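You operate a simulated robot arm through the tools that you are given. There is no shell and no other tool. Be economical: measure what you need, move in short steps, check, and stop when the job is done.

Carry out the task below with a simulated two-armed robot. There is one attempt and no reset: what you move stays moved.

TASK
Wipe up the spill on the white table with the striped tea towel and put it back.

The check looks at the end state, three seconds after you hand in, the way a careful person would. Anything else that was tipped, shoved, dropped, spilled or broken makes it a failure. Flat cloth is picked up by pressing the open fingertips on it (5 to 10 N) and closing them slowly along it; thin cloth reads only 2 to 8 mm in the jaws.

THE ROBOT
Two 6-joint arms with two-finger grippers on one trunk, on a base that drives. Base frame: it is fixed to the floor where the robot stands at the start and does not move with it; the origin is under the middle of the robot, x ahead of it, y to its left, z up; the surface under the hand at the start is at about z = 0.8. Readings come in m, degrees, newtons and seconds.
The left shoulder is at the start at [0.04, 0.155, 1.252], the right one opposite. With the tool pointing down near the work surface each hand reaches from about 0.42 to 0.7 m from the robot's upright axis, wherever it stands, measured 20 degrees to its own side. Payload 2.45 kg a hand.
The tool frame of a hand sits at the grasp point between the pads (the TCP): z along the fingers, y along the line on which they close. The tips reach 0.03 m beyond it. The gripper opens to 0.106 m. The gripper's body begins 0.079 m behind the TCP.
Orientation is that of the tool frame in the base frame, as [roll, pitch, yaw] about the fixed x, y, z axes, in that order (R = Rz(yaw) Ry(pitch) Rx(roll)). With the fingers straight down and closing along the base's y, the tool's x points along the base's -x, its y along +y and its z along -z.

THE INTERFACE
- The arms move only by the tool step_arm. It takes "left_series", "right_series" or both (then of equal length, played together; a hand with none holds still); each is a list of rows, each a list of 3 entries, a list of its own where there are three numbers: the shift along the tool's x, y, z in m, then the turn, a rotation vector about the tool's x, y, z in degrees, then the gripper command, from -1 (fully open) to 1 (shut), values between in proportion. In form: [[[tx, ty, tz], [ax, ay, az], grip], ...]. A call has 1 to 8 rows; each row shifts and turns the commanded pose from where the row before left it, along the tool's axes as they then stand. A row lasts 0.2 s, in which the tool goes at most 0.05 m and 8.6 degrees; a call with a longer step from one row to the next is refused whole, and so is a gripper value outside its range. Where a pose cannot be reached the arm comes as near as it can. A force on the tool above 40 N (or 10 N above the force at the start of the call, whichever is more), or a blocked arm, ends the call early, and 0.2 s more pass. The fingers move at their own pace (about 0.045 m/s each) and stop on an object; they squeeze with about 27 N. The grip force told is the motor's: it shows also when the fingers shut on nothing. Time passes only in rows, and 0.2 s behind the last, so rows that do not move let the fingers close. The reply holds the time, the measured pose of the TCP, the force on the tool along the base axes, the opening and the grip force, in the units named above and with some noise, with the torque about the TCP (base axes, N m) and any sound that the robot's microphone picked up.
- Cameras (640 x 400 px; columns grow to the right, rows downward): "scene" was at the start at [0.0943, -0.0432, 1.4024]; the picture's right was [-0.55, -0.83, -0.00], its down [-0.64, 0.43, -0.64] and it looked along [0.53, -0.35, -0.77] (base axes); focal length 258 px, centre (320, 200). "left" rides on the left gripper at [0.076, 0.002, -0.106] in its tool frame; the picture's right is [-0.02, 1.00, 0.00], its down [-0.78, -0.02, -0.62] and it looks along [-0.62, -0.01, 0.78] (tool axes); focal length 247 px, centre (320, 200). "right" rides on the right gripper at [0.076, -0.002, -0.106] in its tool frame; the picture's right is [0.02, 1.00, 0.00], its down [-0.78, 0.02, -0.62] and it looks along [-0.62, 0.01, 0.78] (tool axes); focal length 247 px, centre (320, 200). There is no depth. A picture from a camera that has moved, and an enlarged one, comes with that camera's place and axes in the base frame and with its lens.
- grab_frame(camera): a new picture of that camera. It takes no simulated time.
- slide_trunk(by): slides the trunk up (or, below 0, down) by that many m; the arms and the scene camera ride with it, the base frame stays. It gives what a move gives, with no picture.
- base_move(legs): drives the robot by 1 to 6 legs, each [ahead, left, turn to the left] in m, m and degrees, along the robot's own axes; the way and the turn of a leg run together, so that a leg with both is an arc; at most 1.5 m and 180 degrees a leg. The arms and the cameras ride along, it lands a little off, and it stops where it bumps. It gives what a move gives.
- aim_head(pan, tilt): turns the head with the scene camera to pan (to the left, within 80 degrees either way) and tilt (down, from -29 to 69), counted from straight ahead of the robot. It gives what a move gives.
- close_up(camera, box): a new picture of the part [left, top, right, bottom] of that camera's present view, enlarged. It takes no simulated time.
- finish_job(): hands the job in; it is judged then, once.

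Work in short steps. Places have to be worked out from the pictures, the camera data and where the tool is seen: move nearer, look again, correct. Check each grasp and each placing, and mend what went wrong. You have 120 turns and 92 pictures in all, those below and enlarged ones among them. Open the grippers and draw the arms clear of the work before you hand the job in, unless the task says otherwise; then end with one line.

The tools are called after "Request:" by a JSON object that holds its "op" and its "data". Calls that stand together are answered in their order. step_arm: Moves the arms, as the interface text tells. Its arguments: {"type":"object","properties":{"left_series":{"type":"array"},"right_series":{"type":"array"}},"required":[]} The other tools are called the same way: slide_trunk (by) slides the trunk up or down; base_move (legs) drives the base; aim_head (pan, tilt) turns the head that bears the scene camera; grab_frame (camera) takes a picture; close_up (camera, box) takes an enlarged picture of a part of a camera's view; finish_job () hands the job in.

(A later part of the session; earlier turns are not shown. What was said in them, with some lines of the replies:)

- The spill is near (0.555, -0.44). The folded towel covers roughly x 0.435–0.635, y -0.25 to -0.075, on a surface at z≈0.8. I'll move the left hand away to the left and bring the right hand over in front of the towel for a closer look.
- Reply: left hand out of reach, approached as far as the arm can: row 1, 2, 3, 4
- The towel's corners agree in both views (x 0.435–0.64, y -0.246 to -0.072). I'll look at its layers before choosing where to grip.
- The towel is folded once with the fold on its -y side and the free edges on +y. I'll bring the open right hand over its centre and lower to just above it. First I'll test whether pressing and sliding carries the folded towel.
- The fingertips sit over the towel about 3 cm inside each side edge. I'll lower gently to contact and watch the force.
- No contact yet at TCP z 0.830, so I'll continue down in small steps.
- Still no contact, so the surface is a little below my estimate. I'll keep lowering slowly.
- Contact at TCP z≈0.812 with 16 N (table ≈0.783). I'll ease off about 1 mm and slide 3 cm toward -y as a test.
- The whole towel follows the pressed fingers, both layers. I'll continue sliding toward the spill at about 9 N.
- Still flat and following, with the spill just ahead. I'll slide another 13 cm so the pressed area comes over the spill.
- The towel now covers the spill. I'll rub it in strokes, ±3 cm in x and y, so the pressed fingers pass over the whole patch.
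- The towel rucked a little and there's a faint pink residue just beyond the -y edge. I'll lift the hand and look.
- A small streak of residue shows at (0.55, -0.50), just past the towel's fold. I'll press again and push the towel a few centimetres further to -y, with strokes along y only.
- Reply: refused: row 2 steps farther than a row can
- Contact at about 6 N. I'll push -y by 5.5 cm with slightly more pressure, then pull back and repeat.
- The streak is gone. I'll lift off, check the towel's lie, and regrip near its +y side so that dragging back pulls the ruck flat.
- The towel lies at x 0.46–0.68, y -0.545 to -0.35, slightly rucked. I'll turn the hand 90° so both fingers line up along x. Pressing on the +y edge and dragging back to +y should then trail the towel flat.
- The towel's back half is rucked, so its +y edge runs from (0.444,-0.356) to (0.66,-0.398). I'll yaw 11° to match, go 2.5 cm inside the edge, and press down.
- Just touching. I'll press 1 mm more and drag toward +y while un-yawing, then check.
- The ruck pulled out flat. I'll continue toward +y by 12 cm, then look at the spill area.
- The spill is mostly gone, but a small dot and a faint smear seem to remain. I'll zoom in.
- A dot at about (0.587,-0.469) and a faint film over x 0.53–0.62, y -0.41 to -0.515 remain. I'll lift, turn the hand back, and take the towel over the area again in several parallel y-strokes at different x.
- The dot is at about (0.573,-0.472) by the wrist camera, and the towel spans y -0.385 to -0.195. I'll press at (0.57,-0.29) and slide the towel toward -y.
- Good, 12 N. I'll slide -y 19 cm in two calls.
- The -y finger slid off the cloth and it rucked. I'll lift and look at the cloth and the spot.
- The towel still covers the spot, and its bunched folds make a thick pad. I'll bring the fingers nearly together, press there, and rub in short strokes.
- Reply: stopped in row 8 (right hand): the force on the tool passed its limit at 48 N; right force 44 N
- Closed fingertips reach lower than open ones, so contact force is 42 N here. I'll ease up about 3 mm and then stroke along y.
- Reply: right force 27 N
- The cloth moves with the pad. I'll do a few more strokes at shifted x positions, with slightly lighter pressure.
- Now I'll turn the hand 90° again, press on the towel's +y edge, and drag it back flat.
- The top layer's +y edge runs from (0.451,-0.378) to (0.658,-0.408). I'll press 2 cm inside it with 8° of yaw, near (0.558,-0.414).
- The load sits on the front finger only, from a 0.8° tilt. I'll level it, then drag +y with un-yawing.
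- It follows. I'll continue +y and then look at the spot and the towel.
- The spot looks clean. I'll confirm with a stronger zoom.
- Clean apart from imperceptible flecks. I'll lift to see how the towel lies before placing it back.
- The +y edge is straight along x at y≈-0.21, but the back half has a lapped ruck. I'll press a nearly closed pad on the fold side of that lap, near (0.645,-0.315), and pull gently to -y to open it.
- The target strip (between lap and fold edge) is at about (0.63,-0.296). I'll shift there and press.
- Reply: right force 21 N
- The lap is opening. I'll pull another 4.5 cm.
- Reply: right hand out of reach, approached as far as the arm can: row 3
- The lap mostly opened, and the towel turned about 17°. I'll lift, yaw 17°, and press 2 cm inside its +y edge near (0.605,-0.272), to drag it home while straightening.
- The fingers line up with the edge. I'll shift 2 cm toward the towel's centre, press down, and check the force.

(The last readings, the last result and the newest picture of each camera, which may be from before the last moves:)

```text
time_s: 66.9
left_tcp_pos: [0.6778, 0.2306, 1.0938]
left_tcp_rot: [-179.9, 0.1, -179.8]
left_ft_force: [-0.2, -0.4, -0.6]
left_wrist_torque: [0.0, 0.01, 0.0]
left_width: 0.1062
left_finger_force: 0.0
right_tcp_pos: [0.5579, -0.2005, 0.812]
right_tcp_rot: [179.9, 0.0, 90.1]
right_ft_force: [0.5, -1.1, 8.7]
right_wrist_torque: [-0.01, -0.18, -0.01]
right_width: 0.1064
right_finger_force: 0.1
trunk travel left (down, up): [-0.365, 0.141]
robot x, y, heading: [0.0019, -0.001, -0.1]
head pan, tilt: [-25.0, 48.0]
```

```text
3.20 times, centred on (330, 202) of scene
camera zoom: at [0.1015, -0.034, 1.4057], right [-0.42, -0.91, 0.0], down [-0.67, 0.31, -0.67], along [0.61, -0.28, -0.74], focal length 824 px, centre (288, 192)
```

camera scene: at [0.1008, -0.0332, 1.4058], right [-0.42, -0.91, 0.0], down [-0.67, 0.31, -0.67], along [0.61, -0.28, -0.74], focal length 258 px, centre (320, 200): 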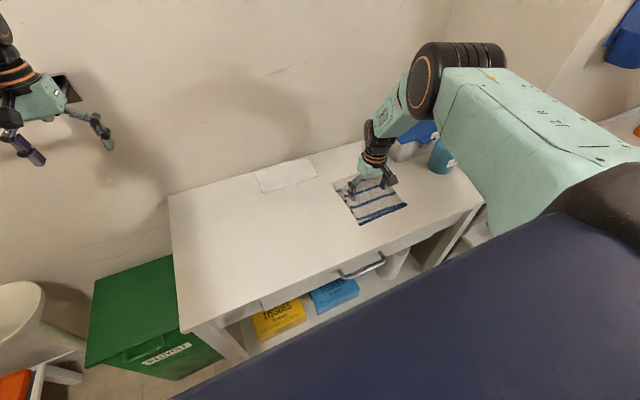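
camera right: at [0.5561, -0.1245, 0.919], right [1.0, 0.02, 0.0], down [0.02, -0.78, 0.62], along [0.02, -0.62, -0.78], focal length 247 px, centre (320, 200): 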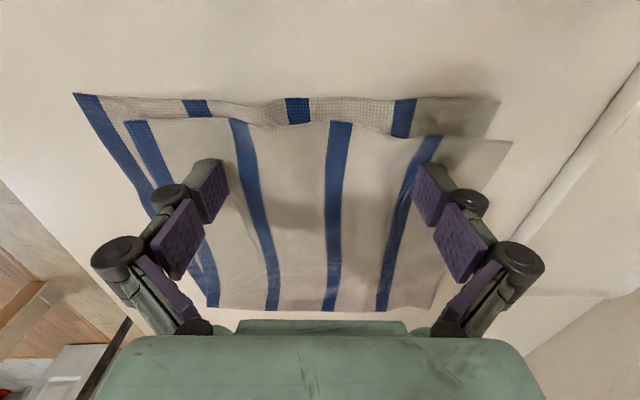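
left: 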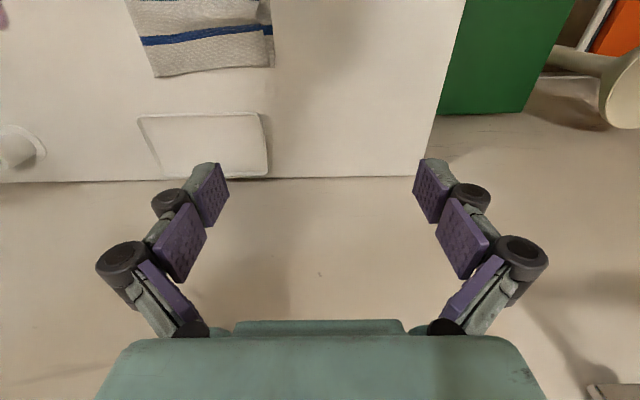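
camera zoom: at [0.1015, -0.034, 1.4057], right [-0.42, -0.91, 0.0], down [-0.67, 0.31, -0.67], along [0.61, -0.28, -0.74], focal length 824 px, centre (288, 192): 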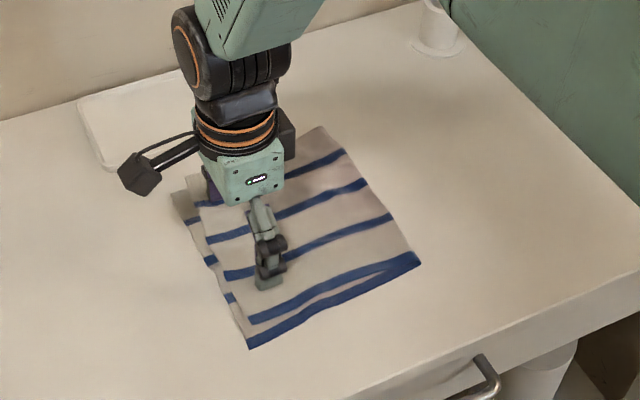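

The towel is now flat and square. It needs about +0.097 in y and about -0.02 in x to match its original place, so I'll drag it there.

Request:
{"op": "step_arm", "data": {"right_series": [[[0.012, -0.003, 0], [0, 0, 0], -1], [[0.014, -0.003, 0], [0, 0, 0], -1], [[0.014, -0.004, 0], [0, 0, 0], -1], [[0.014, -0.004, 0], [0, 0, 0], -1], [[0.014, -0.003, 0], [0, 0, 0], -1], [[0.015, -0.003, 0], [0, 0, 0], -1], [[0.014, 0, 0], [0, 0, 0], -1], [[0, 0, 0], [0, 0, 0], -1]]}}

Request:
{"op": "step_arm", "data": {"right_series": [[[0, 0, -0.02], [0, 0, 0], -1], [[0, 0, -0.045], [0, 0, 0], -1], [[0, 0, -0.045], [0, 0, 0], -1], [[0, 0, -0.045], [0, 0, 0], -1], [[0, -0.045, 0], [0, 0, -8.2], -1], [[-0.01, -0.045, 0], [0, 0, -8.2], -1], [[0, 0, 0], [0, 0, -8.2], -1], [[0, 0, 0], [0, 0, -8.2], -1]]}}

Request:
{"op": "step_arm", "data": {"right_series": [[[0, 0, 0], [0, 0, -8.2], -1], [[0, 0, 0], [0, 0, -8.2], -1], [[0, 0, 0], [0, 0, -8.2], -1], [[0, 0, 0], [0, 0, -8.2], -1], [[0, 0, 0], [0, 0, -8.2], -1], [[0, 0, 0], [0, 0, -8.2], -1], [[0, 0, 0], [0, 0, -8], -1], [[0, 0, 0], [0, 0, 0], -1]]}}

Request:
{"op": "grab_frame", "data": {"camera": "right"}}

Request:
{"op": "close_up", "data": {"camera": "scene", "box": [220, 140, 420, 265]}}

```text
time_s: 68.7
left_tcp_pos: [0.6768, 0.2319, 1.0934]
left_tcp_rot: [-180.0, 0.0, -179.9]
left_ft_force: [0.8, -0.1, -1.6]
left_wrist_torque: [0.02, -0.01, -0.04]
left_width: 0.106
left_finger_force: 0.1
right_tcp_pos: [0.5373, -0.1032, 0.8132]
right_tcp_rot: [179.9, 0.0, 90.2]
right_ft_force: [-0.4, -0.6, 6.6]
right_wrist_torque: [-0.01, 0.02, 0.02]
right_width: 0.106
right_finger_force: 0.0
trunk travel left (down, up): [-0.365, 0.141]
robot x, y, heading: [-0.0006, -0.0017, 0.4]
head pan, tilt: [-25.0, 48.0]
```

```text
time_s: 70.7
left_tcp_pos: [0.6775, 0.2305, 1.0945]
left_tcp_rot: [-180.0, -0.1, 179.9]
left_ft_force: [0.2, -0.5, 0.2]
left_wrist_torque: [0.01, 0.01, 0.03]
left_width: 0.106
left_finger_force: 0.1
right_tcp_pos: [0.426, -0.1278, 0.9351]
right_tcp_rot: [-177.1, -5.0, 120.0]
right_ft_force: [-0.4, 0.3, 0.3]
right_wrist_torque: [0.02, -0.02, -0.03]
right_width: 0.1059
right_finger_force: 0.1
trunk travel left (down, up): [-0.365, 0.141]
robot x, y, heading: [-0.0008, 0.0019, -0.1]
head pan, tilt: [-25.0, 48.0]
stopped in row 8 (right hand): the arm was blocked; the commanded pose is now the measured one
```

```text
time_s: 72.5
left_tcp_pos: [0.6776, 0.2312, 1.0926]
left_tcp_rot: [180.0, 0.0, -179.9]
left_ft_force: [-0.1, -0.4, -0.3]
left_wrist_torque: [0.01, 0.0, 0.02]
left_width: 0.1059
left_finger_force: 0.1
right_tcp_pos: [0.4268, -0.1275, 0.9369]
right_tcp_rot: [177.4, -5.1, 177.7]
right_ft_force: [0.3, 0.4, 0.4]
right_wrist_torque: [0.0, -0.03, -0.01]
right_width: 0.1062
right_finger_force: 0.0
trunk travel left (down, up): [-0.365, 0.141]
robot x, y, heading: [-0.0022, 0.0027, 0.3]
head pan, tilt: [-25.0, 48.0]
```

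```text
37 pictures are left
camera right: at [0.3594, -0.1316, 1.0496], right [0.03, 1.0, 0.05], down [0.83, -0.05, 0.55], along [0.55, 0.03, -0.83], focal length 247 px, centre (320, 200)
```

right: 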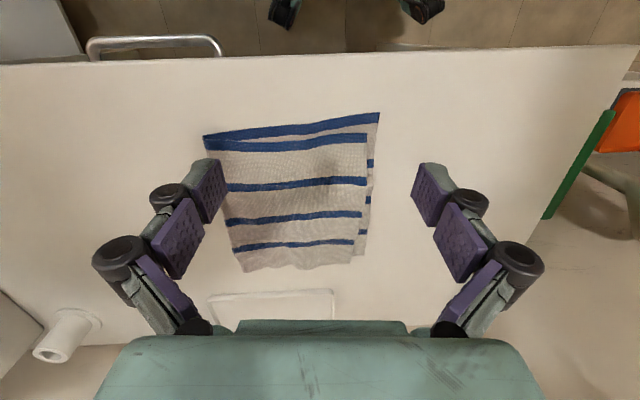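

```text
3.20 times, centred on (320, 202) of scene
camera zoom: at [0.1017, -0.0342, 1.4057], right [-0.42, -0.91, 0.0], down [-0.67, 0.31, -0.67], along [0.61, -0.28, -0.74], focal length 824 px, centre (320, 192)
```

zoom: 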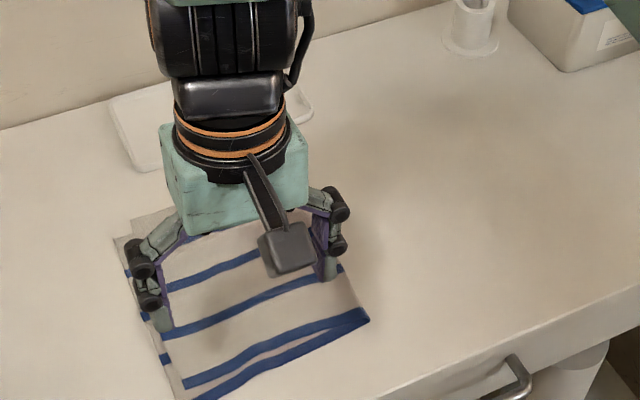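

The towel's corners now read x 0.43–0.66, y -0.247 to -0.06, within about 1 cm of the original. I'll raise the right hand and draw it clear.

Request:
{"op": "step_arm", "data": {"right_series": [[[0, 0, -0.045], [0, 0, 0], -1], [[0, -0.03, -0.035], [0, 0, 0], -1], [[0, -0.045, 0], [0, 0, 0], -1], [[0, -0.045, 0], [0, 0, 0], -1], [[0, -0.045, 0], [0, 0, 0], -1], [[0, -0.045, 0], [0, 0, 0], -1], [[0, -0.045, 0], [0, 0, 0], -1], [[0, -0.045, 0], [0, 0, 0], -1]]}}

Request:
{"op": "close_up", "data": {"camera": "scene", "box": [160, 110, 500, 320]}}

Request:
{"op": "grab_frame", "data": {"camera": "right"}}

```text
time_s: 74.3
left_tcp_pos: [0.676, 0.2306, 1.0936]
left_tcp_rot: [180.0, -0.1, -179.9]
left_ft_force: [-0.9, 0.0, 0.8]
left_wrist_torque: [-0.01, -0.05, 0.03]
left_width: 0.1063
left_finger_force: 0.0
right_tcp_pos: [0.4208, -0.4306, 1.0037]
right_tcp_rot: [177.7, -5.0, 177.9]
right_ft_force: [-0.8, -0.6, 0.2]
right_wrist_torque: [0.01, 0.01, -0.01]
right_width: 0.1059
right_finger_force: 0.1
trunk travel left (down, up): [-0.365, 0.141]
robot x, y, heading: [-0.0026, -0.0029, 0.1]
head pan, tilt: [-25.0, 48.0]
```

```text
1.88 times, centred on (330, 215) of scene
camera zoom: at [0.1004, -0.0353, 1.4057], right [-0.42, -0.91, 0.0], down [-0.67, 0.31, -0.67], along [0.61, -0.28, -0.74], focal length 485 px, centre (301, 172)
```

zoom: 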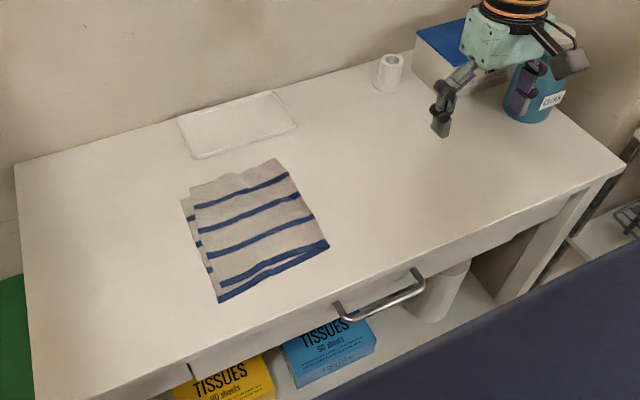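

```text
34 pictures are left
camera right: at [0.3521, -0.4336, 1.1164], right [0.02, 1.0, 0.04], down [0.83, -0.04, 0.55], along [0.55, 0.02, -0.83], focal length 247 px, centre (320, 200)
```

right: 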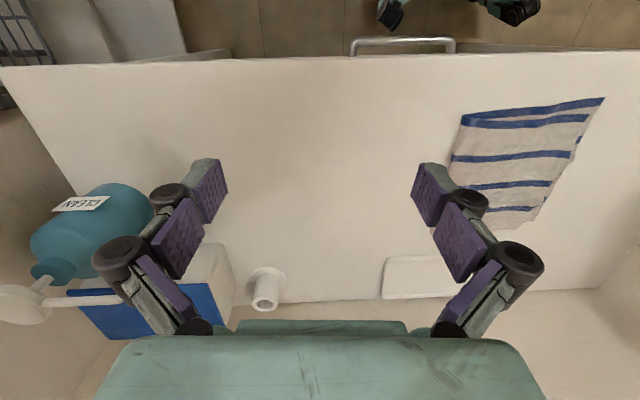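

The towel is back, flat and square, and nothing else has moved. One last close look at the former spill area for any residue.

Request:
{"op": "close_up", "data": {"camera": "right", "box": [230, 110, 420, 240]}}

Request:
{"op": "close_up", "data": {"camera": "scene", "box": [335, 155, 415, 210]}}

```text
3.08 times, centred on (325, 175) of right
camera zoom: at [0.3521, -0.4336, 1.1164], right [0.02, 1.0, 0.04], down [0.83, -0.04, 0.55], along [0.55, 0.02, -0.83], focal length 760 px, centre (305, 277)
```

zoom: 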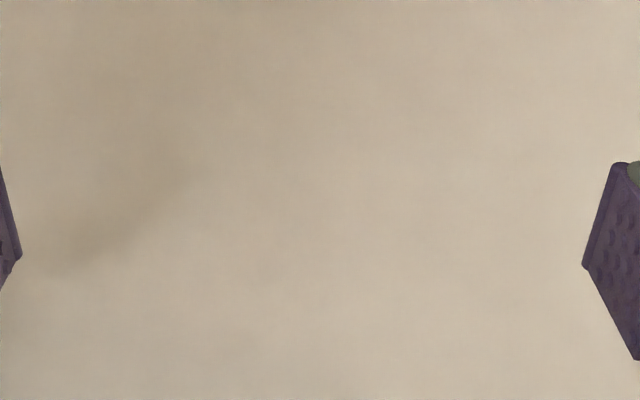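

```text
7.27 times, centred on (375, 182) of scene
camera zoom: at [0.1004, -0.0353, 1.4057], right [-0.42, -0.91, 0.0], down [-0.67, 0.31, -0.67], along [0.61, -0.28, -0.74], focal length 1873 px, centre (-80, 327)
```

zoom: 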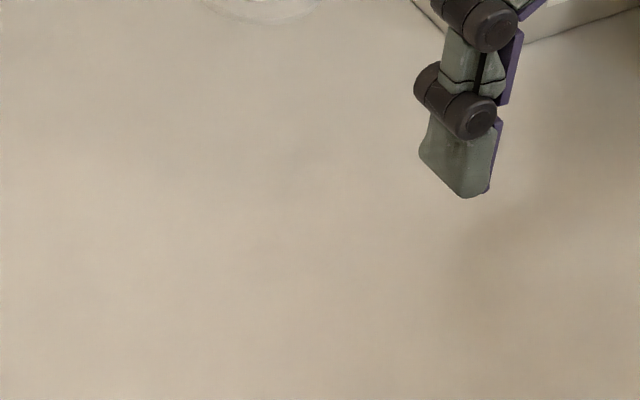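

The table is clean, the towel is back in its place, and both grippers are open and clear. I'm handing the job in.

Request:
{"op": "finish_job", "data": {}}

```text
The job is handed in.
```

I wiped up the spill with the striped tea towel and put the towel back where it was, folded and flat, within about 1 cm of its original position. The last close-ups show no residue on the table, and nothing else on it appears to have moved.
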